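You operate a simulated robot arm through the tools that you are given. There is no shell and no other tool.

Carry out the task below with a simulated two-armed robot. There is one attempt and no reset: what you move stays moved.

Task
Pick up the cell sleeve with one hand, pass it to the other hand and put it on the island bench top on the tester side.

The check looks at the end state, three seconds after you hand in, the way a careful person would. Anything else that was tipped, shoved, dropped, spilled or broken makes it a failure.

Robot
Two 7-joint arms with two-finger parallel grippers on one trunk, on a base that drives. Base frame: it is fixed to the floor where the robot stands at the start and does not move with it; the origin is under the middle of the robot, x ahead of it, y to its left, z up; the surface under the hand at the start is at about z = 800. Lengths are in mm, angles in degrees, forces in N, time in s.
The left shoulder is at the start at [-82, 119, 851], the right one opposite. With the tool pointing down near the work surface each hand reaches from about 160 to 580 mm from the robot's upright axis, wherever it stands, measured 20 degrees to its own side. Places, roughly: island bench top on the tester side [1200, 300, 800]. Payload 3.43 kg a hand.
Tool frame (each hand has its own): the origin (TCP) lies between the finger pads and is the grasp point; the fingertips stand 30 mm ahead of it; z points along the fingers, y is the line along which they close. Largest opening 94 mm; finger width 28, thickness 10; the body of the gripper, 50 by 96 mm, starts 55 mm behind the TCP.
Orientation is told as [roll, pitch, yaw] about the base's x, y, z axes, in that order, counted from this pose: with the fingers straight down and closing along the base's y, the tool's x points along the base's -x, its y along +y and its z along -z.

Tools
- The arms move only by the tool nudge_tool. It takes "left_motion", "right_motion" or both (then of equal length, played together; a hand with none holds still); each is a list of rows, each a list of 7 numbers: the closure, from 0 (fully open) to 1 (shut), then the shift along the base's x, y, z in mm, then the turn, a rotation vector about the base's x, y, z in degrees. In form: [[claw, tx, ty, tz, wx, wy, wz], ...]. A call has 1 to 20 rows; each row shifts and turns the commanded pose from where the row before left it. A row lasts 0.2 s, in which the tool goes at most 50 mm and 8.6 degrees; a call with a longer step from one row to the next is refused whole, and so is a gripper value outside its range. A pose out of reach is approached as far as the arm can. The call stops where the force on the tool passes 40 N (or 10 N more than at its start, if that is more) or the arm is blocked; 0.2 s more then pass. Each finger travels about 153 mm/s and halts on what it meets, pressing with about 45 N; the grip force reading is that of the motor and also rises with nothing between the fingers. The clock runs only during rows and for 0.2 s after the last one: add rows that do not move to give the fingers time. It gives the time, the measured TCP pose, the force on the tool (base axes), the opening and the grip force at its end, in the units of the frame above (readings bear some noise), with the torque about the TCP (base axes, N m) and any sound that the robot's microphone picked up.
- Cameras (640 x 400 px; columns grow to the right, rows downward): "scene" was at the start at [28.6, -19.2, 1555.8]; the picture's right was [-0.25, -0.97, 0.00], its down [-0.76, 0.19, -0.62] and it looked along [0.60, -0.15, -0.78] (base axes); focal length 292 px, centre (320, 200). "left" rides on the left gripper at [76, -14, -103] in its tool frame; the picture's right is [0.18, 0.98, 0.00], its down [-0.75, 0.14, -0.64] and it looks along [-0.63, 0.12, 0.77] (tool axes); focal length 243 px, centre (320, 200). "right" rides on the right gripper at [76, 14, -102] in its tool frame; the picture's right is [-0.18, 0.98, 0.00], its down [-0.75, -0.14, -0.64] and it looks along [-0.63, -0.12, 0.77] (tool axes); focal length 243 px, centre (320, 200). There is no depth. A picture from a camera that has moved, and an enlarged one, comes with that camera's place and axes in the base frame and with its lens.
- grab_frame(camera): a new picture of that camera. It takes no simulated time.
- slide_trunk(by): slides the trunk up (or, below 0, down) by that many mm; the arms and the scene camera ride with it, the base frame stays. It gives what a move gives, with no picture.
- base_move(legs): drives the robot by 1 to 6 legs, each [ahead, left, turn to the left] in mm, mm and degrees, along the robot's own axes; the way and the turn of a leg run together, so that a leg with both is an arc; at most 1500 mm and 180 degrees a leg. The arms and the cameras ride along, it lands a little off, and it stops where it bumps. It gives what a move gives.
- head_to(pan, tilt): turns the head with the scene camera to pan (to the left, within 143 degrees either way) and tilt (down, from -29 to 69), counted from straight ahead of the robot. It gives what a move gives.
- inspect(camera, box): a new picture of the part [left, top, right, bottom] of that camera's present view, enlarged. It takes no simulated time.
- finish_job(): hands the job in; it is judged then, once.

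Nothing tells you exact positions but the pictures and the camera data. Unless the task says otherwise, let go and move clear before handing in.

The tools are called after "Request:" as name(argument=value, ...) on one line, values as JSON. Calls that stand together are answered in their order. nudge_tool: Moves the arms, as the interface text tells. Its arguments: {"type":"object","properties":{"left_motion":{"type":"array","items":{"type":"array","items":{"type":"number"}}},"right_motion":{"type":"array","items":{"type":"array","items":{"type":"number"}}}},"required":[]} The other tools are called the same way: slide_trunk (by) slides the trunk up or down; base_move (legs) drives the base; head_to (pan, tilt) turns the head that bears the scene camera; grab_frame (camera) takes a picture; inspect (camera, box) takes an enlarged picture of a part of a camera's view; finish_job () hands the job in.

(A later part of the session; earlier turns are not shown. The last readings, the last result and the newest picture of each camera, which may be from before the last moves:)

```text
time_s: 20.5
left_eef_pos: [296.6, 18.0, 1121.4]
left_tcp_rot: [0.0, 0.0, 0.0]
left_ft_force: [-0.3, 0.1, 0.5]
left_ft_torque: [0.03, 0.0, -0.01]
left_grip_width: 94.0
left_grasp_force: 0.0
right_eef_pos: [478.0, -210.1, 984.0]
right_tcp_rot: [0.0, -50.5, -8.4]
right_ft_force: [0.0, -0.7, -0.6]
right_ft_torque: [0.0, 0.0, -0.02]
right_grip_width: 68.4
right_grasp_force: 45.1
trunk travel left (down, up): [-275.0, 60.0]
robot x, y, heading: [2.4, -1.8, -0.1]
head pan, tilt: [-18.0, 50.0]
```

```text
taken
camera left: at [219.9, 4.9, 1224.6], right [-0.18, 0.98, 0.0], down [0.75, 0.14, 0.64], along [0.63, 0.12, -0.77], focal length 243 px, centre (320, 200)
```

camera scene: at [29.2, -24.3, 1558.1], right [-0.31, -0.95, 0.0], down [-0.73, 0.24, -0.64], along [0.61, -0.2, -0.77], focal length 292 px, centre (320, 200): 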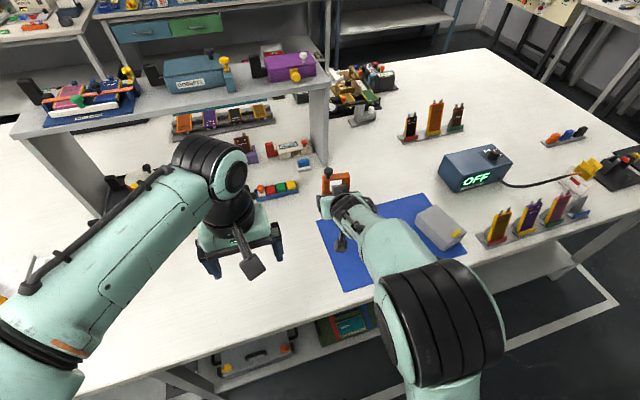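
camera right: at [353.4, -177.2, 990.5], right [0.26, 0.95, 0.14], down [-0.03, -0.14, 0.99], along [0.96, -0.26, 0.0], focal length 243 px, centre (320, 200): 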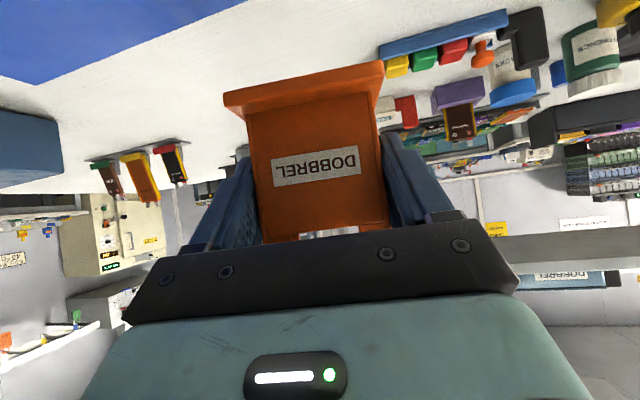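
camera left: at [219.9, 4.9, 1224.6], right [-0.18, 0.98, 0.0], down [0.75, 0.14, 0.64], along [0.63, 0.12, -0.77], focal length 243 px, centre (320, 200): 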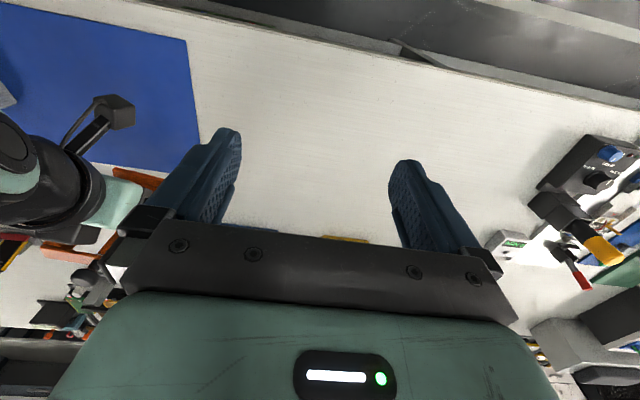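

The sleeve is up and held firmly. For the handover I'll place the left hand above [395, -40] and bring the sleeve underneath it with the right hand kept low.

Request:
nudge_tool(left_motion=[[0, 33, -19, 0, 0, 0, 0], [0, 33, -19, 0, 0, 0, 0], [0, 32, -20, 0, 0, 0, 0], [0, 0, 0, 0, 0, 0, 0]], right_motion=[[1, 0, 0, -30, 0, 0, 0], [1, 0, 0, -30, 0, 0, 0], [1, 0, 0, -30, 0, 0, 0], [1, 0, 0, 0, 0, 0, 0]])

Request:
nudge_tool(right_motion=[[1, -17.6, 34, 0, 0, 0, 1.7], [1, -17.6, 34, 0, 0, 0, 1.7], [1, -17.6, 34, 0, 0, 0, 1.7], [1, -17.6, 34, 0, 0, 0, 1.7], [1, -17.6, 34, 0, 0, 0, 1.7], [1, 0, 0, 0, 0, 0, 0]])

Request:
head_to(pan=-5, tilt=52)

Request:
grab_frame(camera="scene")

Request:
grab_frame(camera="left")

Request:
grab_frame(camera="right")

```text
time_s: 21.5
left_eef_pos: [392.3, -39.1, 1123.1]
left_tcp_rot: [0.0, 0.0, 0.0]
left_ft_force: [-0.1, 0.0, 0.0]
left_ft_torque: [-0.03, -0.03, 0.0]
left_grip_width: 94.1
left_grasp_force: 0.2
right_eef_pos: [479.5, -210.7, 892.5]
right_tcp_rot: [0.0, -50.4, -8.5]
right_ft_force: [-0.5, -0.3, -0.3]
right_ft_torque: [0.03, -0.01, 0.03]
right_grip_width: 68.3
right_grasp_force: 44.7
trunk travel left (down, up): [-275.0, 60.0]
robot x, y, heading: [-0.0, 0.3, 0.2]
head pan, tilt: [-18.0, 50.0]
```

```text
time_s: 22.9
left_eef_pos: [393.2, -39.8, 1122.8]
left_tcp_rot: [0.0, 0.0, 0.0]
left_ft_force: [-0.1, 0.5, -0.2]
left_ft_torque: [-0.03, -0.02, 0.04]
left_grip_width: 94.0
left_grasp_force: 0.1
right_eef_pos: [391.9, -41.5, 892.8]
right_tcp_rot: [0.0, -50.4, -0.1]
right_ft_force: [0.6, 0.4, -0.5]
right_ft_torque: [0.01, -0.02, -0.01]
right_grip_width: 68.7
right_grasp_force: 45.0
trunk travel left (down, up): [-275.0, 60.0]
robot x, y, heading: [2.1, -2.2, 0.1]
head pan, tilt: [-18.0, 50.0]
```

```text
time_s: 23.6
left_eef_pos: [393.2, -40.6, 1123.9]
left_tcp_rot: [0.0, -0.1, 0.1]
left_ft_force: [1.2, 0.9, 0.3]
left_ft_torque: [0.01, 0.02, 0.01]
left_grip_width: 94.0
left_grasp_force: 0.1
right_eef_pos: [392.2, -41.5, 893.1]
right_tcp_rot: [0.0, -50.4, 0.0]
right_ft_force: [0.8, -1.9, -0.5]
right_ft_torque: [-0.01, 0.0, 0.02]
right_grip_width: 68.6
right_grasp_force: 45.5
trunk travel left (down, up): [-275.0, 60.0]
robot x, y, heading: [-1.4, -1.6, -0.2]
head pan, tilt: [-5.0, 52.0]
```

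```text
taken
camera scene: at [30.4, -7.2, 1555.4], right [-0.09, -1.0, 0.0], down [-0.78, 0.07, -0.62], along [0.61, -0.05, -0.79], focal length 292 px, centre (320, 200)
```

scene: 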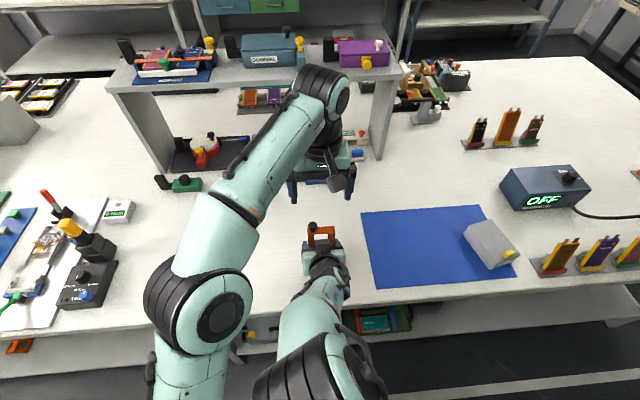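

```text
taken
camera left: at [315.8, -53.9, 1225.9], right [-0.18, 0.98, 0.0], down [0.75, 0.14, 0.64], along [0.63, 0.12, -0.77], focal length 243 px, centre (320, 200)
```

left: 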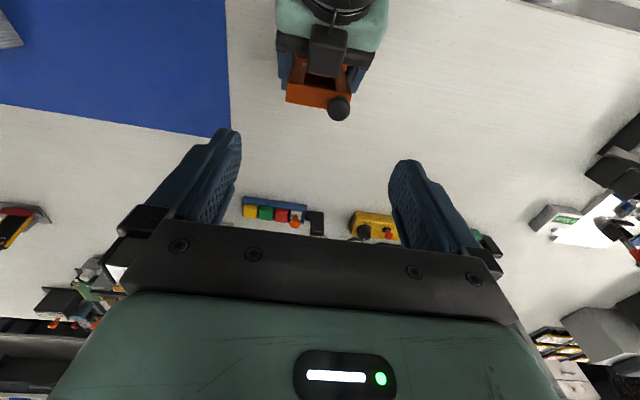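

```text
taken
camera right: at [263.9, -26.9, 899.9], right [0.12, 0.98, 0.14], down [-0.01, -0.14, 0.99], along [0.99, -0.12, 0.0], focal length 243 px, centre (320, 200)
```

right: 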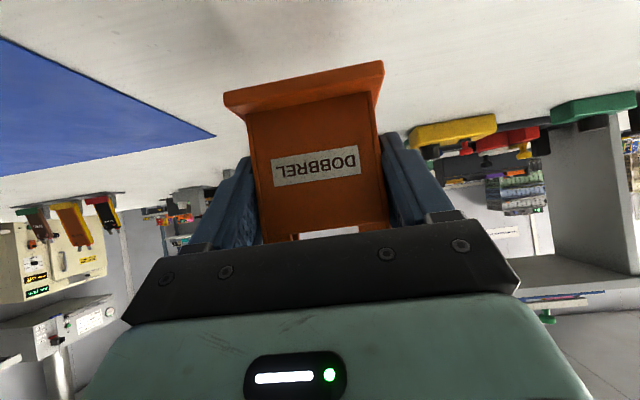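

The sleeve is now under the left hand. I'll zoom in the left view to line up the two hands exactly.

Request:
inspect(camera="left", box=[250, 0, 410, 130])

Request:
inspect(camera="scene", box=[260, 120, 400, 320])

```text
3.08 times, centred on (330, 65) of left
camera zoom: at [315.8, -53.9, 1225.9], right [-0.18, 0.98, 0.0], down [0.75, 0.14, 0.64], along [0.63, 0.12, -0.77], focal length 746 px, centre (289, 615)
```

zoom: 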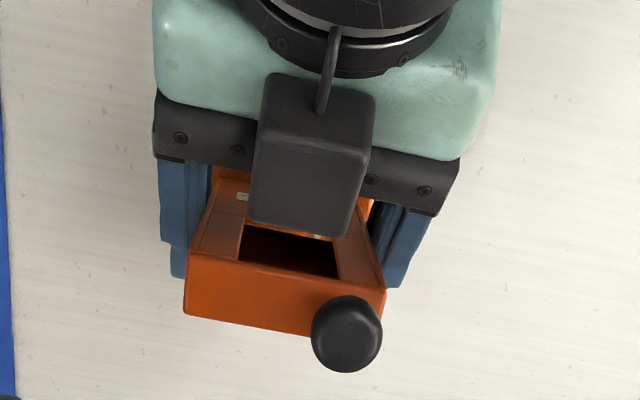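

```text
2.00 times, centred on (330, 220) of scene
camera zoom: at [30.4, -7.2, 1555.4], right [-0.09, -1.0, 0.0], down [-0.78, 0.07, -0.62], along [0.61, -0.05, -0.79], focal length 584 px, centre (300, 160)
```

zoom: 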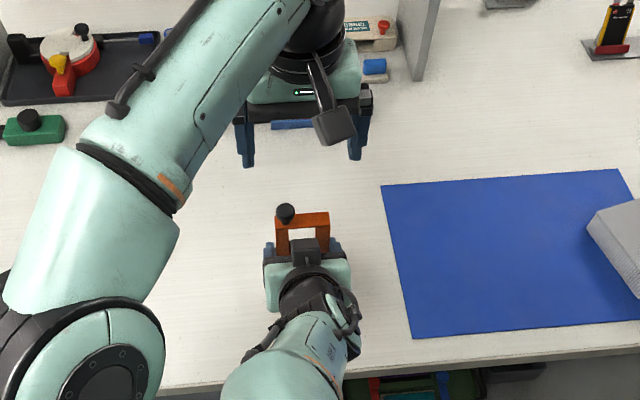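

The sleeve's top centre is at ≈[394, -41] and the left hand at [393, -40], so they're aligned. I'll bring them together partway and check.

Request:
nudge_tool(left_motion=[[0, 1, -0.5, -25, 0, 0, 0], [0, 1, -0.5, -25, 0, 0, 0], [0, 0, 0, 0, 0, 0, 0]], right_motion=[[1, 0, 0, 25, 0, 0, 0], [1, 0, 0, 25, 0, 0, 0], [1, 0, 0, 0, 0, 0, 0]])

Request:
grab_frame(camera="left")

Request:
inspect(camera="scene", box=[260, 120, 400, 320])

```text
time_s: 24.4
left_eef_pos: [394.6, -40.1, 1072.5]
left_tcp_rot: [0.0, 0.0, 0.0]
left_ft_force: [-0.5, 0.3, -0.1]
left_ft_torque: [0.0, 0.02, 0.0]
left_grip_width: 93.8
left_grasp_force: 0.1
right_eef_pos: [391.2, -39.0, 942.9]
right_tcp_rot: [0.0, -50.4, 0.0]
right_ft_force: [-1.0, 0.0, -0.3]
right_ft_torque: [0.01, 0.0, -0.03]
right_grip_width: 68.4
right_grasp_force: 45.2
trunk travel left (down, up): [-275.0, 60.0]
robot x, y, heading: [-1.2, -1.4, 0.1]
head pan, tilt: [-5.0, 52.0]
```

```text
taken
camera left: at [318.0, -55.0, 1175.2], right [-0.18, 0.98, 0.0], down [0.75, 0.14, 0.64], along [0.63, 0.12, -0.77], focal length 243 px, centre (320, 200)
```

left: 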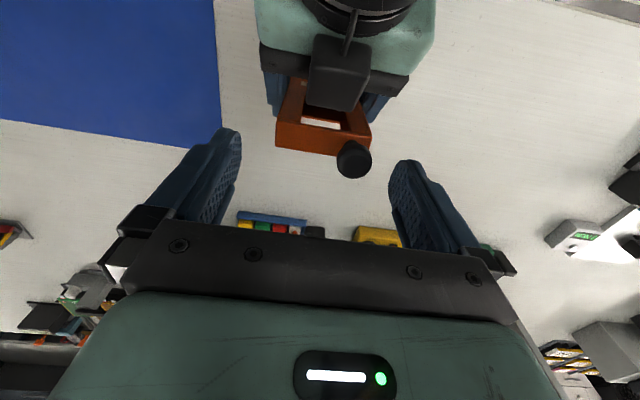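

```text
2.00 times, centred on (330, 220) of scene
camera zoom: at [30.6, -7.0, 1555.4], right [-0.09, -1.0, 0.0], down [-0.79, 0.07, -0.62], along [0.61, -0.05, -0.79], focal length 584 px, centre (300, 160)
```

zoom: 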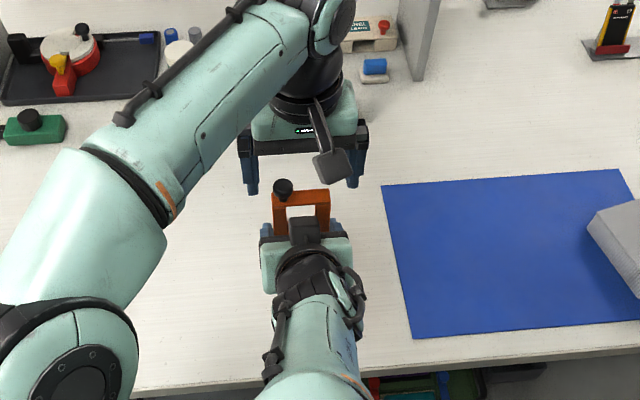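

Still aligned and clear. I'll close the remaining gap in small steps.

Request:
nudge_tool(left_motion=[[0, 0, 0, -9, 0, 0, 0], [0, 0, 0, -9, 0, 0, 0], [0, 0, 0, 0, 0, 0, 0]], right_motion=[[1, 0, 0, 9, 0, 0, 0], [1, 0, 0, 9, 0, 0, 0], [1, 0, 0, 0, 0, 0, 0]])

Request:
grab_frame(camera="left")

Request:
inspect(camera="scene", box=[280, 150, 390, 260])

```text
time_s: 25.2
left_eef_pos: [395.0, -40.5, 1053.9]
left_tcp_rot: [0.0, -0.1, 0.0]
left_ft_force: [0.7, 0.5, 0.7]
left_ft_torque: [0.01, 0.0, 0.02]
left_grip_width: 94.1
left_grasp_force: 0.0
right_eef_pos: [391.0, -38.7, 960.3]
right_tcp_rot: [0.0, -50.4, -0.1]
right_ft_force: [-0.1, -0.6, -0.7]
right_ft_torque: [-0.01, 0.01, 0.01]
right_grip_width: 68.3
right_grasp_force: 45.4
trunk travel left (down, up): [-275.0, 60.0]
robot x, y, heading: [-0.6, -0.4, 0.2]
head pan, tilt: [-5.0, 52.0]
```

```text
taken
camera left: at [318.2, -54.7, 1157.0], right [-0.18, 0.98, 0.0], down [0.75, 0.14, 0.64], along [0.63, 0.12, -0.77], focal length 243 px, centre (320, 200)
```

left: 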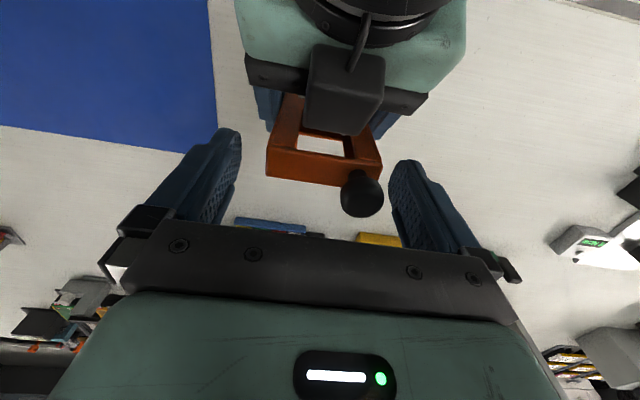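

```text
3.64 times, centred on (335, 205) of scene
camera zoom: at [30.5, -7.1, 1555.4], right [-0.09, -1.0, 0.0], down [-0.79, 0.07, -0.62], along [0.61, -0.05, -0.79], focal length 1062 px, centre (266, 182)
```

zoom: 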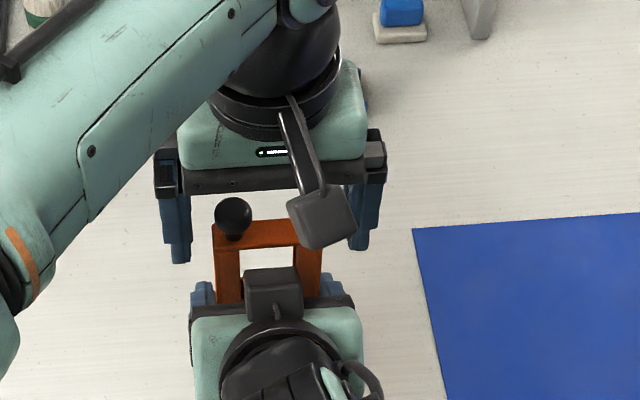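

The hands are 23 mm from the planned overlap, with the sleeve 2 mm to the +y side. I'll correct that and close the gap.

Request:
nudge_tool(left_motion=[[0, 0, 2, -4, 0, 0, 0], [0, 0, 0, -4, 0, 0, 0], [0, 0, 0, -4, 0, 0, 0], [0, 0, 0, 0, 0, 0, 0]], right_motion=[[1, 0, 0, 4, 0, 0, 0], [1, 0, 0, 4, 0, 0, 0], [1, 0, 0, 3, 0, 0, 0], [1, 0, 0, 0, 0, 0, 0]])

Request:
grab_frame(camera="left")

Request:
inspect(camera="scene", box=[280, 150, 390, 260])

Request:
grab_frame(camera="right")

```text
time_s: 26.2
left_eef_pos: [396.3, -39.5, 1040.7]
left_tcp_rot: [-0.1, 0.0, 0.0]
left_ft_force: [-0.7, 0.0, -0.4]
left_ft_torque: [0.01, 0.02, 0.01]
left_grip_width: 94.2
left_grasp_force: 0.1
right_eef_pos: [392.8, -47.3, 968.5]
right_tcp_rot: [-0.2, -50.1, -0.9]
right_ft_force: [0.2, -0.3, -0.5]
right_ft_torque: [0.02, 0.0, 0.0]
right_grip_width: 68.6
right_grasp_force: 45.2
trunk travel left (down, up): [-275.0, 60.0]
robot x, y, heading: [-2.9, -0.5, -0.1]
head pan, tilt: [-5.0, 52.0]
```

```text
taken
camera left: at [319.5, -52.6, 1144.3], right [-0.18, 0.98, 0.0], down [0.75, 0.14, 0.64], along [0.63, 0.12, -0.77], focal length 243 px, centre (320, 200)
```

left: 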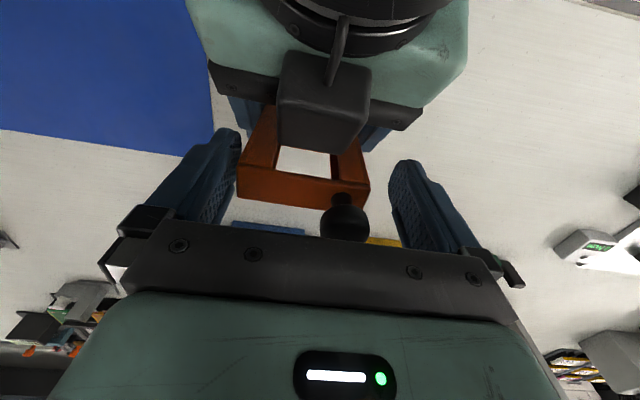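

```text
3.64 times, centred on (335, 205) of scene
camera zoom: at [30.5, -7.1, 1555.4], right [-0.09, -1.0, 0.0], down [-0.79, 0.07, -0.62], along [0.61, -0.05, -0.79], focal length 1062 px, centre (266, 182)
```

zoom: 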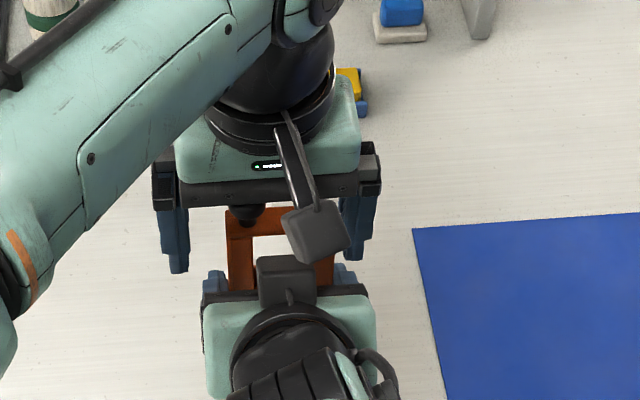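

```text
taken
camera right: at [265.3, -30.6, 976.0], right [0.14, 0.98, 0.14], down [-0.01, -0.14, 0.99], along [0.99, -0.14, -0.01], focal length 243 px, centre (320, 200)
```

right: 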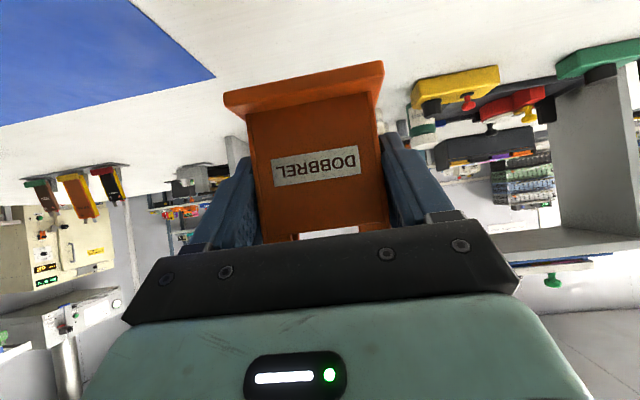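

The right hand has shifted about 8 mm sideways without any tool force, so I need to see if the arms are touching.

Request:
grab_frame(camera="scene")

Request:
head_to(pan=-5, tilt=68)

Request:
grab_frame(camera="scene")

```text
taken
camera scene: at [30.5, -7.1, 1555.4], right [-0.09, -1.0, 0.0], down [-0.79, 0.07, -0.62], along [0.61, -0.05, -0.79], focal length 292 px, centre (320, 200)
```

scene: 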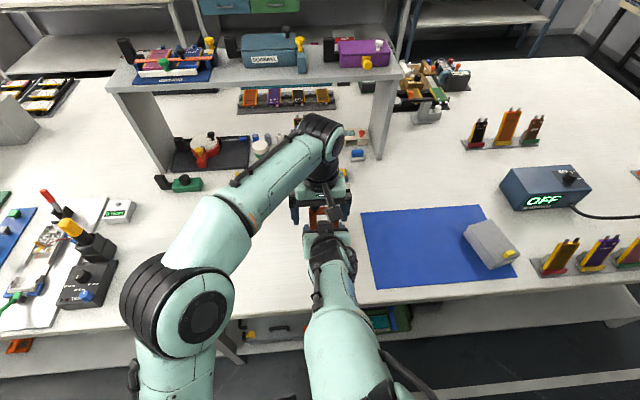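

```text
time_s: 27.0
left_eef_pos: [396.1, -37.8, 1041.3]
left_tcp_rot: [-0.1, 0.1, 0.0]
left_ft_force: [-0.5, 0.0, 0.0]
left_ft_torque: [-0.05, 0.0, 0.0]
left_grip_width: 94.2
left_grasp_force: 0.0
right_eef_pos: [393.3, -45.8, 968.3]
right_tcp_rot: [-0.1, -49.9, -0.9]
right_ft_force: [0.6, 0.1, -0.5]
right_ft_torque: [-0.03, 0.0, -0.01]
right_grip_width: 68.4
right_grasp_force: 45.1
trunk travel left (down, up): [-275.0, 60.0]
robot x, y, heading: [0.8, 2.3, 0.0]
head pan, tilt: [-5.0, 68.0]
```

```text
taken
camera scene: at [12.4, -5.6, 1536.9], right [-0.09, -1.0, 0.0], down [-0.92, 0.08, -0.38], along [0.37, -0.03, -0.93], focal length 292 px, centre (320, 200)
```

scene: 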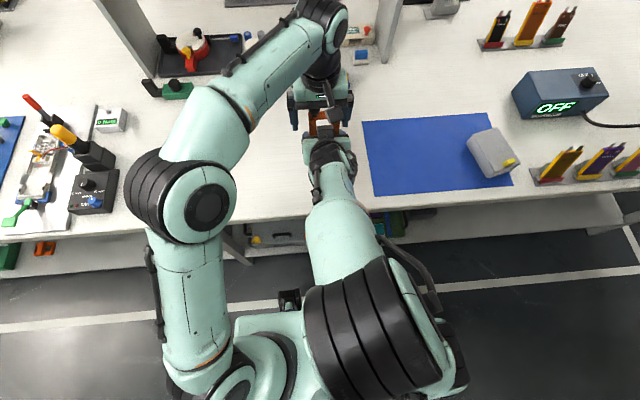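

The right elbow has swung in close to the torso and is probably resting on it. I'll shift both hands together to the right (−y) and a little forward to free it, keeping their relation.

Request:
nudge_tool(left_motion=[[0, 4, -8, 0, 0, 0, 0], [0, 4, -8, 0, 0, 0, 0], [0, 4, -8, 0, 0, 0, 0], [0, 4, -8, 0, 0, 0, 0], [0, 4, -8, 0, 0, 0, 0], [0, 0, 0, 0, 0, 0, 0]], right_motion=[[1, 4, -8, 0, 0, 0, 0], [1, 4, -8, 0, 0, 0, 0], [1, 4, -8, 0, 0, 0, 0], [1, 4, -8, 0, 0, 0, 0], [1, 4, -8, 0, 0, 0, 0], [1, 0, 0, 0, 0, 0, 0]])

Request:
grab_frame(camera="left")

Request:
grab_frame(camera="scene")

```text
time_s: 28.4
left_eef_pos: [416.8, -77.0, 1040.2]
left_tcp_rot: [0.0, 0.0, 0.0]
left_ft_force: [-0.1, 0.4, 0.2]
left_ft_torque: [-0.01, 0.01, 0.03]
left_grip_width: 94.0
left_grasp_force: 0.0
right_eef_pos: [410.5, -78.4, 972.3]
right_tcp_rot: [0.0, -50.5, 0.0]
right_ft_force: [-0.1, -0.5, -0.9]
right_ft_torque: [0.01, 0.02, 0.01]
right_grip_width: 68.6
right_grasp_force: 44.8
trunk travel left (down, up): [-275.0, 60.0]
robot x, y, heading: [-2.2, -1.9, 0.2]
head pan, tilt: [-5.0, 68.0]
```

```text
taken
camera left: at [339.5, -91.9, 1144.1], right [-0.18, 0.98, 0.0], down [0.75, 0.14, 0.64], along [0.63, 0.12, -0.77], focal length 243 px, centre (320, 200)
```

left: 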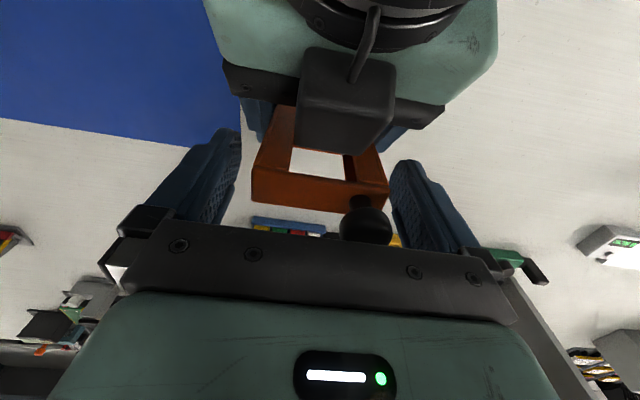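

```text
taken
camera scene: at [12.1, -5.2, 1536.9], right [-0.09, -1.0, 0.0], down [-0.92, 0.08, -0.37], along [0.37, -0.03, -0.93], focal length 292 px, centre (320, 200)
```

scene: 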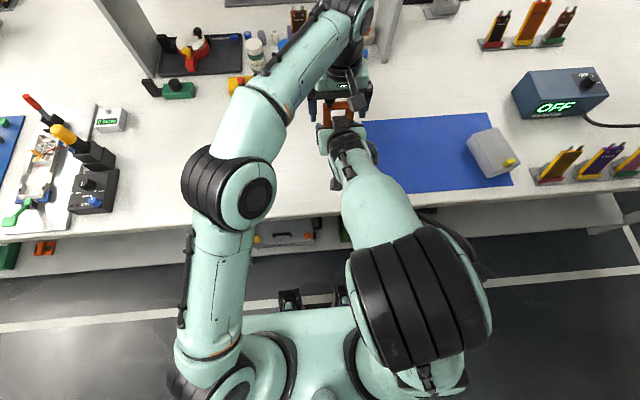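

The right arm is free again and the sleeve is centred between the left fingers. Now I'll close the left gripper on the upper sides.

Request:
nudge_tool(left_motion=[[0.15, 0, 0, 0, 0, 0, 0], [0.25, 0, 0, 0, 0, 0, 0], [1, 0, 0, 0, 0, 0, 0], [1, 0, 0, 0, 0, 0, 0], [1, 0, 0, 0, 0, 0, 0], [1, 0, 0, 0, 0, 0, 0]])

Request:
grab_frame(camera="left")

```text
time_s: 29.8
left_eef_pos: [416.2, -78.5, 1041.6]
left_tcp_rot: [-0.1, 0.1, -0.1]
left_ft_force: [2.8, -5.9, -0.5]
left_ft_torque: [-0.11, -0.06, 0.03]
left_grip_width: 68.3
left_grasp_force: 44.6
right_eef_pos: [410.1, -78.4, 973.1]
right_tcp_rot: [0.0, -50.3, 0.1]
right_ft_force: [-2.6, 6.7, 0.6]
right_ft_torque: [-0.29, -0.07, 0.05]
right_grip_width: 68.6
right_grasp_force: 45.8
trunk travel left (down, up): [-275.0, 60.0]
robot x, y, heading: [0.9, 2.4, 0.0]
head pan, tilt: [-5.0, 68.0]
```

```text
taken
camera left: at [339.5, -92.4, 1143.9], right [-0.18, 0.98, 0.0], down [0.75, 0.14, 0.64], along [0.63, 0.12, -0.77], focal length 243 px, centre (320, 200)
```

left: 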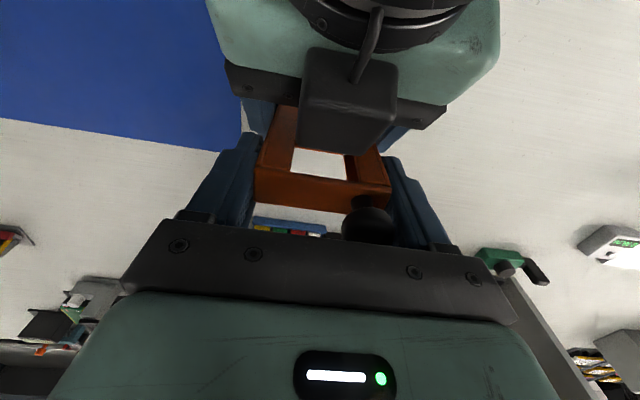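

Both hands hold the sleeve (68 mm, ~45 N each). Now the right hand opens while the left holds.

Request:
nudge_tool(left_motion=[[1, 0, 0, 0, 0, 0, 0], [1, 0, 0, 0, 0, 0, 0], [1, 0, 0, 0, 0, 0, 0], [1, 0, 0, 0, 0, 0, 0]], right_motion=[[0.5, 0, 0, 0, 0, 0, 0], [0, 0, 0, 0, 0, 0, 0], [0, 0, 0, 0, 0, 0, 0], [0, 0, 0, 0, 0, 0, 0]])

Request:
grab_frame(camera="right")

Request:
grab_frame(camera="left")

```text
time_s: 30.8
left_eef_pos: [417.4, -78.1, 1040.9]
left_tcp_rot: [0.0, 0.0, -0.1]
left_ft_force: [0.1, 0.0, -0.1]
left_ft_torque: [0.01, -0.01, -0.03]
left_grip_width: 68.3
left_grasp_force: 44.6
right_eef_pos: [409.9, -80.0, 972.3]
right_tcp_rot: [0.1, -50.3, 0.0]
right_ft_force: [-0.4, -0.3, -0.1]
right_ft_torque: [0.01, 0.02, -0.01]
right_grip_width: 94.1
right_grasp_force: 0.0
trunk travel left (down, up): [-275.0, 60.0]
robot x, y, heading: [-0.3, 2.0, -0.0]
head pan, tilt: [-5.0, 68.0]
```

```text
taken
camera right: at [282.3, -64.7, 979.0], right [0.12, 0.98, 0.14], down [-0.01, -0.14, 0.99], along [0.99, -0.12, 0.0], focal length 243 px, centre (320, 200)
```

right: 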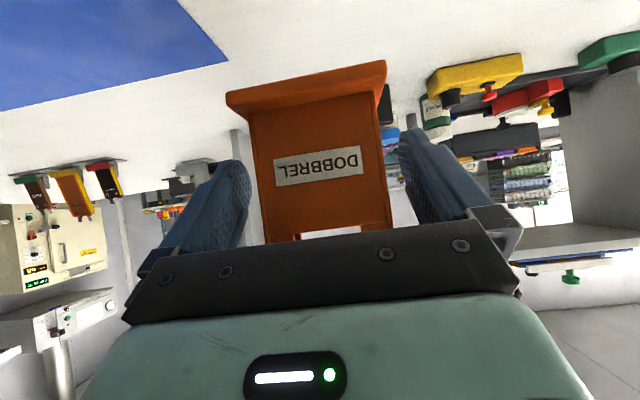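

```text
taken
camera left: at [339.6, -92.1, 1143.9], right [-0.18, 0.98, 0.0], down [0.75, 0.14, 0.64], along [0.63, 0.12, -0.77], focal length 243 px, centre (320, 200)
```

left: 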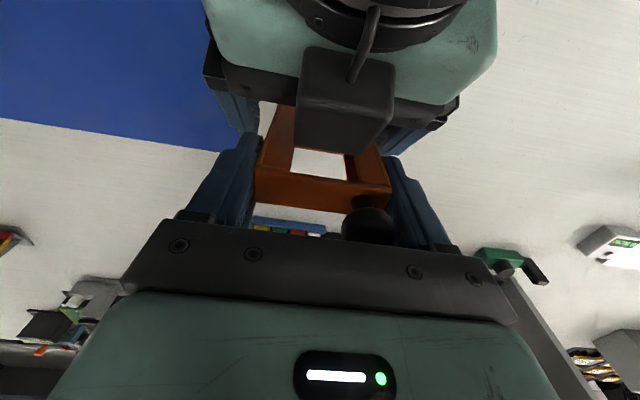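

The left hand now holds the sleeve alone. I'll retract the right hand straight back, then off to the right.

Request:
nudge_tool(right_motion=[[0, -15, 0, 0, 0, 0, 0], [0, -25, 0, 0, 0, 0, 0], [0, -25, 0, 0, 0, 0, 0], [0, -15, -20, -5, 0, 0, 0], [0, 0, -40, -5, 0, 0, 0], [0, 0, -40, 0, 0, 0, 0], [0, 0, -40, 0, 0, 0, 0], [0, 0, 0, 0, 0, 0, 0]])

Request:
grab_frame(camera="scene")

Request:
grab_frame(camera="left")

Request:
grab_frame(camera="right")

```text
time_s: 32.6
left_eef_pos: [416.5, -77.2, 1041.7]
left_tcp_rot: [0.0, 0.0, 0.0]
left_ft_force: [0.4, -0.1, -0.8]
left_ft_torque: [-0.01, 0.03, -0.02]
left_grip_width: 68.4
left_grasp_force: 45.1
right_eef_pos: [330.3, -219.1, 961.2]
right_tcp_rot: [-0.1, -50.3, 0.3]
right_ft_force: [0.6, -0.2, -0.8]
right_ft_torque: [-0.01, -0.01, -0.04]
right_grip_width: 93.8
right_grasp_force: 0.1
trunk travel left (down, up): [-275.0, 60.0]
robot x, y, heading: [0.2, -2.2, -0.2]
head pan, tilt: [-5.0, 68.0]
```

```text
taken
camera scene: at [12.4, -4.7, 1536.9], right [-0.09, -1.0, 0.0], down [-0.92, 0.08, -0.37], along [0.37, -0.03, -0.93], focal length 292 px, centre (320, 200)
```

scene: 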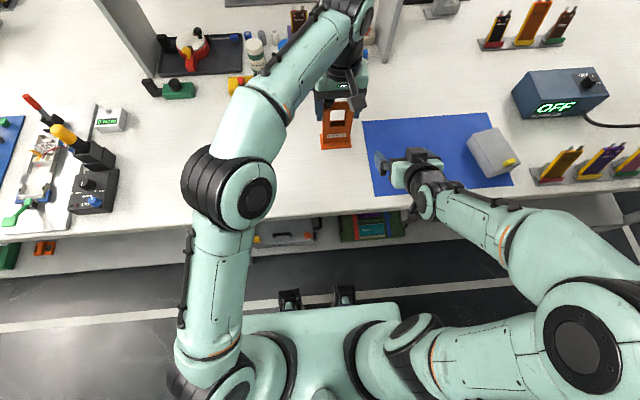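

```text
taken
camera left: at [339.7, -91.4, 1144.0], right [-0.18, 0.98, 0.0], down [0.75, 0.14, 0.64], along [0.63, 0.12, -0.77], focal length 243 px, centre (320, 200)
```

left: 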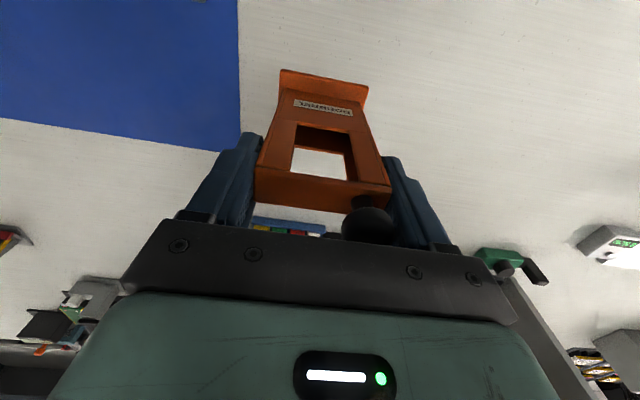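

```text
taken
camera right: at [201.6, -204.5, 968.7], right [0.12, 0.98, 0.14], down [-0.01, -0.14, 0.99], along [0.99, -0.12, 0.0], focal length 243 px, centre (320, 200)
```

right: 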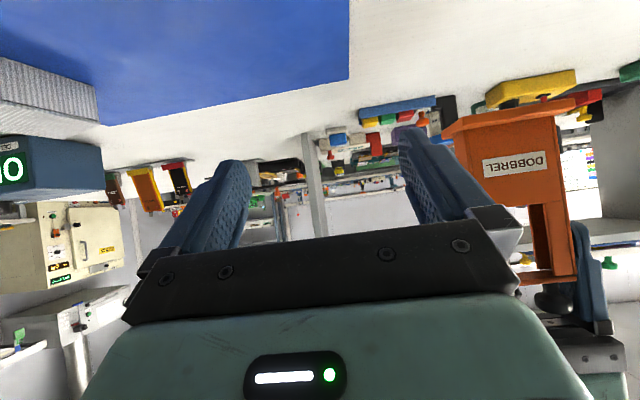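

The handover worked: the left hand holds the sleeve upright and the right hand is clear. Now I'll tuck both arms a little for driving, then back away from the bench and go around its right end (y≈-1530) to the far side.

Request:
nudge_tool(left_motion=[[1, -10, 10, 10, 0, 0, 0], [1, -20, 25, 10, 0, 0, 0], [1, -20, 25, 10, 0, 0, 0], [1, -20, 20, 10, 0, 0, 0], [1, -16, 17, 10, 0, 0, 0], [1, 0, 0, 0, 0, 0, 0]], right_motion=[[0, 0, -15, 15, 0, 8, 0], [0, 0, -15, 15, 0, 8, 0], [0, 0, -15, 15, 0, 8, 0], [0, 0, -15, 10, 0, 8, 0], [0, 0, -15, 10, 0, 8, 0], [0, 0, 0, 0, 0, 8, 0]])

Request:
base_move(legs=[[-400, 0, 0]])

Request:
grab_frame(camera="scene")

Request:
head_to(pan=-80, tilt=35)

Request:
grab_frame(camera="scene")

Request:
grab_frame(camera="left")

```text
time_s: 34.0
left_eef_pos: [330.4, 17.5, 1089.6]
left_tcp_rot: [-0.1, 0.0, 0.1]
left_ft_force: [0.3, -0.6, -0.2]
left_ft_torque: [-0.01, 0.02, 0.01]
left_grip_width: 68.4
left_grasp_force: 45.2
right_eef_pos: [330.9, -294.7, 1027.1]
right_tcp_rot: [0.0, -2.3, 0.0]
right_ft_force: [0.0, 0.1, 0.0]
right_ft_torque: [0.0, -0.02, 0.02]
right_grip_width: 94.0
right_grasp_force: 0.2
trunk travel left (down, up): [-275.0, 60.0]
robot x, y, heading: [-1.6, 1.0, -0.1]
head pan, tilt: [-5.0, 68.0]
```

```text
time_s: 36.5
left_eef_pos: [-70.4, 16.5, 1091.1]
left_tcp_rot: [0.1, 0.1, -0.3]
left_ft_force: [-1.6, -0.4, -0.4]
left_ft_torque: [0.0, -0.02, -0.04]
left_grip_width: 68.2
left_grasp_force: 45.0
right_eef_pos: [-71.6, -294.5, 1027.6]
right_tcp_rot: [0.0, -2.3, -0.1]
right_ft_force: [-0.3, 0.2, 0.1]
right_ft_torque: [0.0, -0.05, -0.02]
right_grip_width: 94.2
right_grasp_force: 0.1
trunk travel left (down, up): [-275.0, 60.0]
robot x, y, heading: [-402.0, -0.4, -0.1]
head pan, tilt: [-5.0, 68.0]
```

```text
taken
camera scene: at [-389.0, -5.0, 1536.9], right [-0.09, -1.0, 0.0], down [-0.92, 0.08, -0.37], along [0.37, -0.03, -0.93], focal length 292 px, centre (320, 200)
```

scene: 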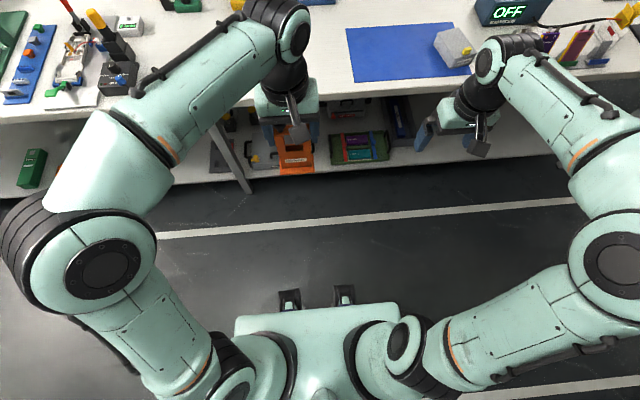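

```text
time_s: 38.0
left_eef_pos: [-70.4, 18.6, 1090.9]
left_tcp_rot: [0.0, 0.0, -0.2]
left_ft_force: [0.1, -0.3, 0.3]
left_ft_torque: [0.0, -0.01, 0.02]
left_grip_width: 68.3
left_grasp_force: 44.9
right_eef_pos: [-72.7, -294.5, 1026.9]
right_tcp_rot: [-0.1, -2.4, -0.2]
right_ft_force: [-0.1, -0.3, -0.2]
right_ft_torque: [0.01, -0.02, -0.01]
right_grip_width: 94.3
right_grasp_force: 0.0
trunk travel left (down, up): [-275.0, 60.0]
robot x, y, heading: [-399.4, -0.3, -0.1]
head pan, tilt: [-80.0, 35.0]
```

```text
taken
camera scene: at [-430.2, -86.6, 1579.8], right [-0.99, -0.17, 0.0], down [-0.1, 0.57, -0.82], along [0.14, -0.81, -0.57], focal length 292 px, centre (320, 200)
```

scene: 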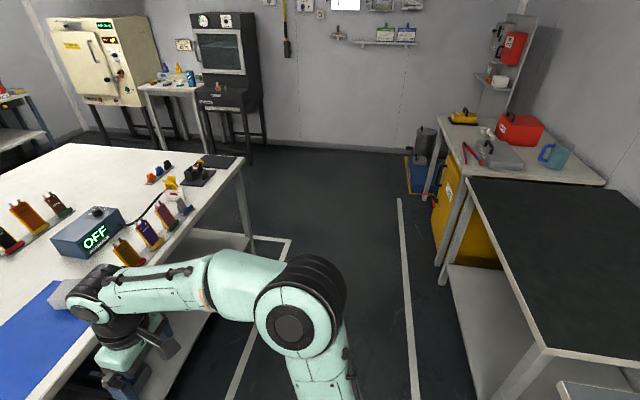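

```text
taken
camera left: at [-147.7, 4.0, 1193.2], right [-0.18, 0.98, 0.0], down [0.75, 0.14, 0.64], along [0.63, 0.12, -0.77], focal length 243 px, centre (320, 200)
```

left: 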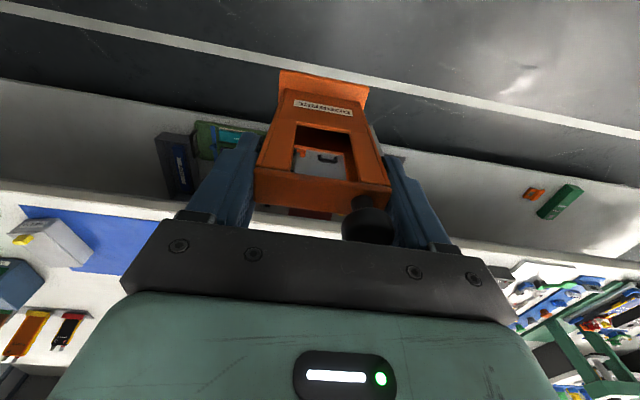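

The corridor to the right is clear. I'll strafe right past the end of the bench.

Request:
base_move(legs=[[0, -1400, 0], [0, -750, 0]])

Request:
head_to(pan=0, tilt=30)

Request:
grab_frame(camera="scene")

Request:
head_to(pan=30, tilt=35)

Request:
grab_frame(camera="scene")

```text
time_s: 57.0
left_eef_pos: [-42.1, -2114.2, 1090.6]
left_tcp_rot: [0.0, 0.1, 1.0]
left_ft_force: [0.4, -1.0, 0.1]
left_ft_torque: [0.04, 0.03, -0.01]
left_grip_width: 68.3
left_grasp_force: 44.8
right_eef_pos: [-37.1, -2428.0, 1027.9]
right_tcp_rot: [0.0, -2.5, 1.0]
right_ft_force: [-0.4, 0.8, -0.2]
right_ft_torque: [0.0, -0.01, -0.01]
right_grip_width: 94.2
right_grasp_force: 0.2
trunk travel left (down, up): [-275.0, 60.0]
robot x, y, heading: [-374.8, -2137.7, 1.0]
head pan, tilt: [-80.0, 35.0]
```

```text
time_s: 58.5
left_eef_pos: [-40.4, -2115.2, 1091.2]
left_tcp_rot: [0.0, 0.0, 1.1]
left_ft_force: [-0.3, 0.0, -0.8]
left_ft_torque: [-0.01, 0.0, 0.0]
left_grip_width: 68.3
left_grasp_force: 44.6
right_eef_pos: [-36.9, -2427.6, 1027.1]
right_tcp_rot: [0.1, -2.4, 1.0]
right_ft_force: [-0.3, 0.6, 0.6]
right_ft_torque: [0.0, 0.0, 0.01]
right_grip_width: 94.0
right_grasp_force: 0.0
trunk travel left (down, up): [-275.0, 60.0]
robot x, y, heading: [-369.3, -2140.0, 1.0]
head pan, tilt: [0.0, 30.0]
```

```text
taken
camera scene: at [-325.5, -2139.1, 1587.6], right [0.02, -1.0, 0.0], down [-0.5, -0.01, -0.87], along [0.87, 0.01, -0.5], focal length 292 px, centre (320, 200)
```

scene: 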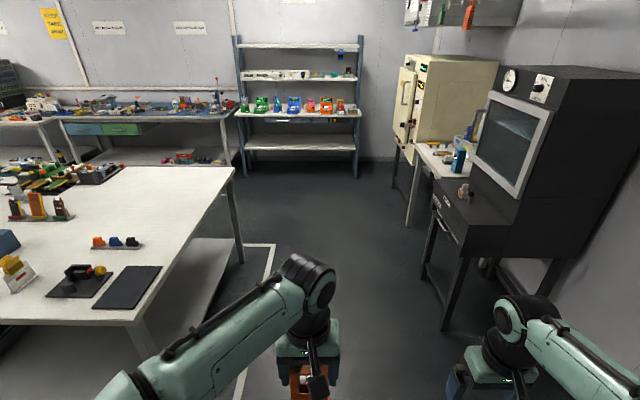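

```text
time_s: 59.5
left_eef_pos: [-41.3, -2115.5, 1090.6]
left_tcp_rot: [0.0, 0.0, 0.9]
left_ft_force: [-0.5, -0.6, -0.8]
left_ft_torque: [-0.02, -0.02, 0.01]
left_grip_width: 68.2
left_grasp_force: 44.7
right_eef_pos: [-36.7, -2427.9, 1027.5]
right_tcp_rot: [0.0, -2.4, 1.0]
right_ft_force: [-1.2, -0.4, 1.1]
right_ft_torque: [0.03, 0.01, -0.01]
right_grip_width: 93.9
right_grasp_force: 0.0
trunk travel left (down, up): [-275.0, 60.0]
robot x, y, heading: [-370.0, -2138.0, 1.2]
head pan, tilt: [30.0, 35.0]
```

```text
taken
camera scene: at [-340.4, -2095.3, 1579.8], right [0.51, -0.86, 0.0], down [-0.49, -0.29, -0.82], along [0.7, 0.42, -0.57], focal length 292 px, centre (320, 200)
```

scene: 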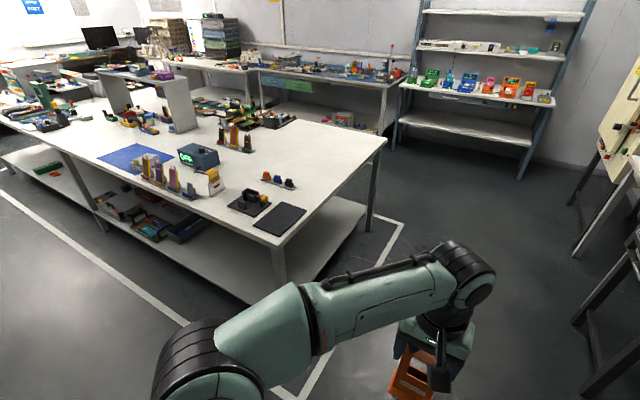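

The end aisle is clear, with machines at y≈-2900 on the right and the bench end at y≈-1530 on the left. I'll drive ahead to x≈1950.

Request:
base_move(legs=[[1200, 0, -1], [1120, 0, 0]])

Request:
head_to(pan=90, tilt=35)

Request:
grab_frame(camera="scene")

Request:
head_to(pan=30, tilt=35)

Request:
grab_frame(camera="scene")

Request:
head_to(pan=-40, tilt=35)

Request:
grab_frame(camera="scene")

```text
time_s: 70.9
left_eef_pos: [2295.2, -2062.7, 1090.8]
left_tcp_rot: [0.0, 0.0, 0.6]
left_ft_force: [-0.3, 0.4, -0.4]
left_ft_torque: [-0.03, 0.02, -0.01]
left_grip_width: 68.4
left_grasp_force: 45.0
right_eef_pos: [2297.4, -2374.6, 1026.9]
right_tcp_rot: [0.1, -2.4, 0.7]
right_ft_force: [-0.3, -0.5, 0.3]
right_ft_torque: [-0.02, 0.02, 0.04]
right_grip_width: 94.0
right_grasp_force: 0.0
trunk travel left (down, up): [-275.0, 60.0]
robot x, y, heading: [1963.5, -2081.3, 0.9]
head pan, tilt: [30.0, 35.0]
```

```text
time_s: 72.2
left_eef_pos: [2294.9, -2063.0, 1091.4]
left_tcp_rot: [0.0, 0.0, 0.6]
left_ft_force: [-0.4, -0.7, -1.2]
left_ft_torque: [0.01, 0.0, -0.02]
left_grip_width: 68.3
left_grasp_force: 44.4
right_eef_pos: [2297.3, -2375.0, 1027.3]
right_tcp_rot: [0.0, -2.5, 0.6]
right_ft_force: [0.4, -0.5, -0.7]
right_ft_torque: [0.0, -0.01, 0.01]
right_grip_width: 94.0
right_grasp_force: 0.0
trunk travel left (down, up): [-275.0, 60.0]
robot x, y, heading: [1963.9, -2084.3, 0.8]
head pan, tilt: [90.0, 35.0]
```

```text
taken
camera scene: at [1919.5, -1997.1, 1579.8], right [1.0, 0.01, 0.0], down [0.01, -0.57, -0.82], along [-0.01, 0.82, -0.57], focal length 292 px, centre (320, 200)
```

scene: 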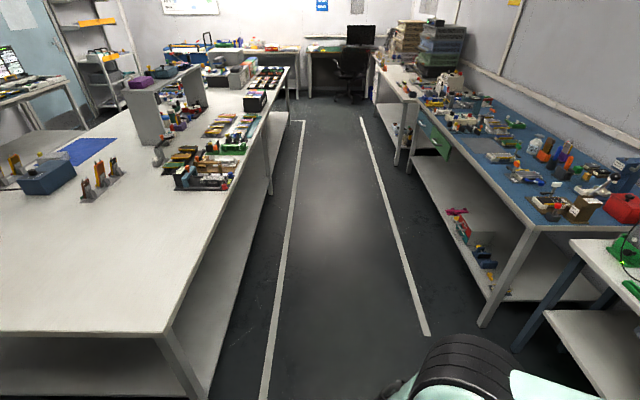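

```text
time_s: 73.5
left_eef_pos: [2294.7, -2062.9, 1090.6]
left_tcp_rot: [0.0, 0.0, 0.6]
left_ft_force: [0.7, -0.4, -1.3]
left_ft_torque: [0.03, 0.0, -0.03]
left_grip_width: 68.4
left_grasp_force: 44.8
right_eef_pos: [2298.5, -2375.5, 1027.2]
right_tcp_rot: [0.1, -2.4, 0.6]
right_ft_force: [-0.7, 0.2, -0.5]
right_ft_torque: [-0.01, 0.0, 0.0]
right_grip_width: 94.2
right_grasp_force: 0.1
trunk travel left (down, up): [-275.0, 60.0]
robot x, y, heading: [1965.5, -2085.5, 0.6]
head pan, tilt: [30.0, 35.0]
```

```text
taken
camera scene: at [1996.1, -2040.3, 1579.8], right [0.51, -0.86, 0.0], down [-0.49, -0.29, -0.82], along [0.7, 0.42, -0.57], focal length 292 px, centre (320, 200)
```

scene: 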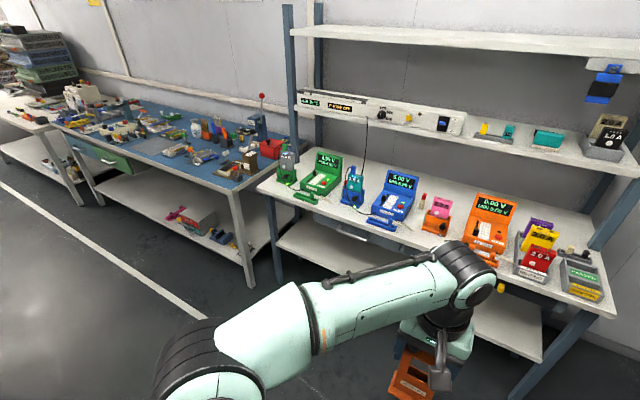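

```text
time_s: 75.0
left_eef_pos: [2295.8, -2062.8, 1090.8]
left_tcp_rot: [-0.1, 0.0, 0.6]
left_ft_force: [0.2, 0.3, -0.8]
left_ft_torque: [0.0, -0.01, 0.03]
left_grip_width: 68.3
left_grasp_force: 44.7
right_eef_pos: [2296.9, -2375.4, 1026.2]
right_tcp_rot: [0.0, -2.4, 0.6]
right_ft_force: [-0.8, -0.3, 0.2]
right_ft_torque: [0.02, -0.03, 0.01]
right_grip_width: 93.8
right_grasp_force: 0.1
trunk travel left (down, up): [-275.0, 60.0]
robot x, y, heading: [1963.2, -2081.3, 0.7]
head pan, tilt: [-40.0, 35.0]
```

```text
taken
camera scene: at [1988.4, -2141.0, 1579.8], right [-0.63, -0.77, 0.0], down [-0.44, 0.36, -0.82], along [0.63, -0.52, -0.57], focal length 292 px, centre (320, 200)
```

scene: 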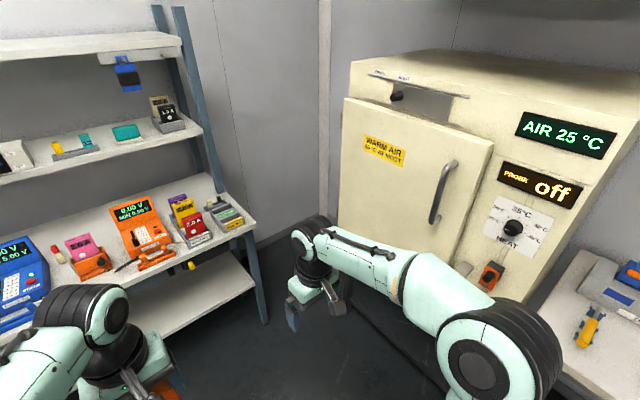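

The robot is at [1963, -2083] with free space around. Before turning, I'll look closely at the tester side of the island along the aisle.

Request:
head_to(pan=95, tilt=25)

Request:
inspect(camera="scene", box=[140, 60, 380, 210])

Request:
grab_frame(camera="scene")

```text
time_s: 77.1
left_eef_pos: [2294.4, -2063.2, 1090.8]
left_tcp_rot: [0.0, 0.0, 0.6]
left_ft_force: [0.7, 0.6, -0.7]
left_ft_torque: [0.03, 0.0, 0.02]
left_grip_width: 68.1
left_grasp_force: 44.8
right_eef_pos: [2297.5, -2375.1, 1026.9]
right_tcp_rot: [0.0, -2.4, 0.5]
right_ft_force: [0.0, -0.2, 0.3]
right_ft_torque: [-0.01, 0.03, 0.0]
right_grip_width: 94.0
right_grasp_force: 0.0
trunk travel left (down, up): [-275.0, 60.0]
robot x, y, heading: [1970.6, -2087.0, 0.8]
head pan, tilt: [95.0, 25.0]
```

```text
2.67 times, centred on (260, 135) of scene
camera zoom: at [1911.4, -1993.5, 1595.6], right [1.0, 0.1, 0.0], down [0.04, -0.42, -0.91], along [-0.09, 0.9, -0.42], focal length 779 px, centre (480, 373)
```

zoom: 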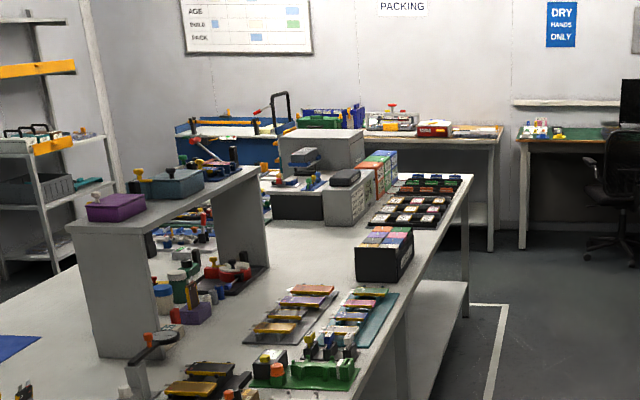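

```text
taken
camera scene: at [1911.4, -1993.5, 1595.6], right [1.0, 0.1, 0.0], down [0.04, -0.42, -0.91], along [-0.09, 0.9, -0.42], focal length 292 px, centre (320, 200)
```

scene: 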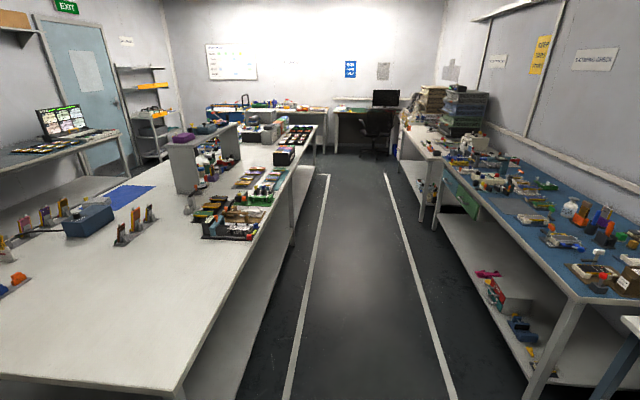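

There's free bench near [1200, 330], between the cell racks (ending y≈271) and a black card box (x≥1269, y≥370). I'll turn 180° here, where there's room, and then strafe along the aisle facing the bench.

Request:
base_move(legs=[[0, 0, 179.3]])

Request:
head_to(pan=-60, tilt=35)

Request:
grab_frame(camera="scene")

Request:
grab_frame(camera="left")

```text
time_s: 84.8
left_eef_pos: [1634.2, -2099.7, 1090.1]
left_tcp_rot: [-0.1, 0.0, 179.7]
left_ft_force: [-0.3, -0.1, 0.8]
left_ft_torque: [0.01, 0.01, -0.01]
left_grip_width: 0.0
left_grasp_force: 32.8
right_eef_pos: [1636.3, -1789.2, 1027.4]
right_tcp_rot: [0.1, -2.4, 179.6]
right_ft_force: [-0.1, -0.3, -0.5]
right_ft_torque: [0.02, -0.01, -0.01]
right_grip_width: 93.8
right_grasp_force: 0.0
trunk travel left (down, up): [-275.0, 60.0]
robot x, y, heading: [1963.3, -2085.1, 179.7]
head pan, tilt: [95.0, 25.0]
```

```text
time_s: 87.2
left_eef_pos: [1634.2, -2100.1, 1090.2]
left_tcp_rot: [-0.1, 0.0, 179.6]
left_ft_force: [-0.3, -0.1, -0.4]
left_ft_torque: [-0.01, -0.01, -0.04]
left_grip_width: 0.0
left_grasp_force: 32.9
right_eef_pos: [1635.3, -1787.3, 1027.8]
right_tcp_rot: [-0.1, -2.4, 179.7]
right_ft_force: [-0.4, 0.2, 0.4]
right_ft_torque: [-0.01, -0.03, 0.0]
right_grip_width: 94.2
right_grasp_force: 0.1
trunk travel left (down, up): [-275.0, 60.0]
robot x, y, heading: [1965.2, -2084.5, 179.8]
head pan, tilt: [-60.0, 35.0]
```

```text
taken
camera scene: at [1964.6, -2008.5, 1579.8], right [0.87, 0.5, 0.0], down [0.28, -0.5, -0.82], along [-0.41, 0.71, -0.57], focal length 292 px, centre (320, 200)
```

scene: 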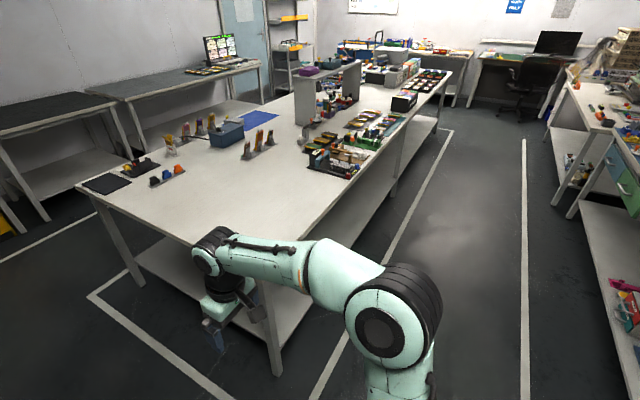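

```text
taken
camera left: at [1709.5, -2086.5, 1193.3], right [0.18, -0.98, 0.0], down [-0.75, -0.14, 0.64], along [-0.63, -0.12, -0.77], focal length 243 px, centre (320, 200)
```

left: 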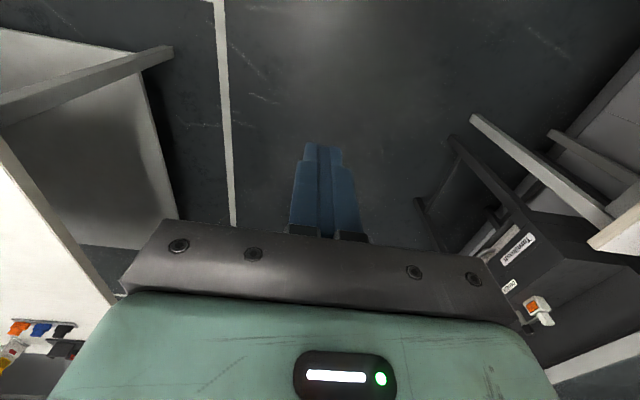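

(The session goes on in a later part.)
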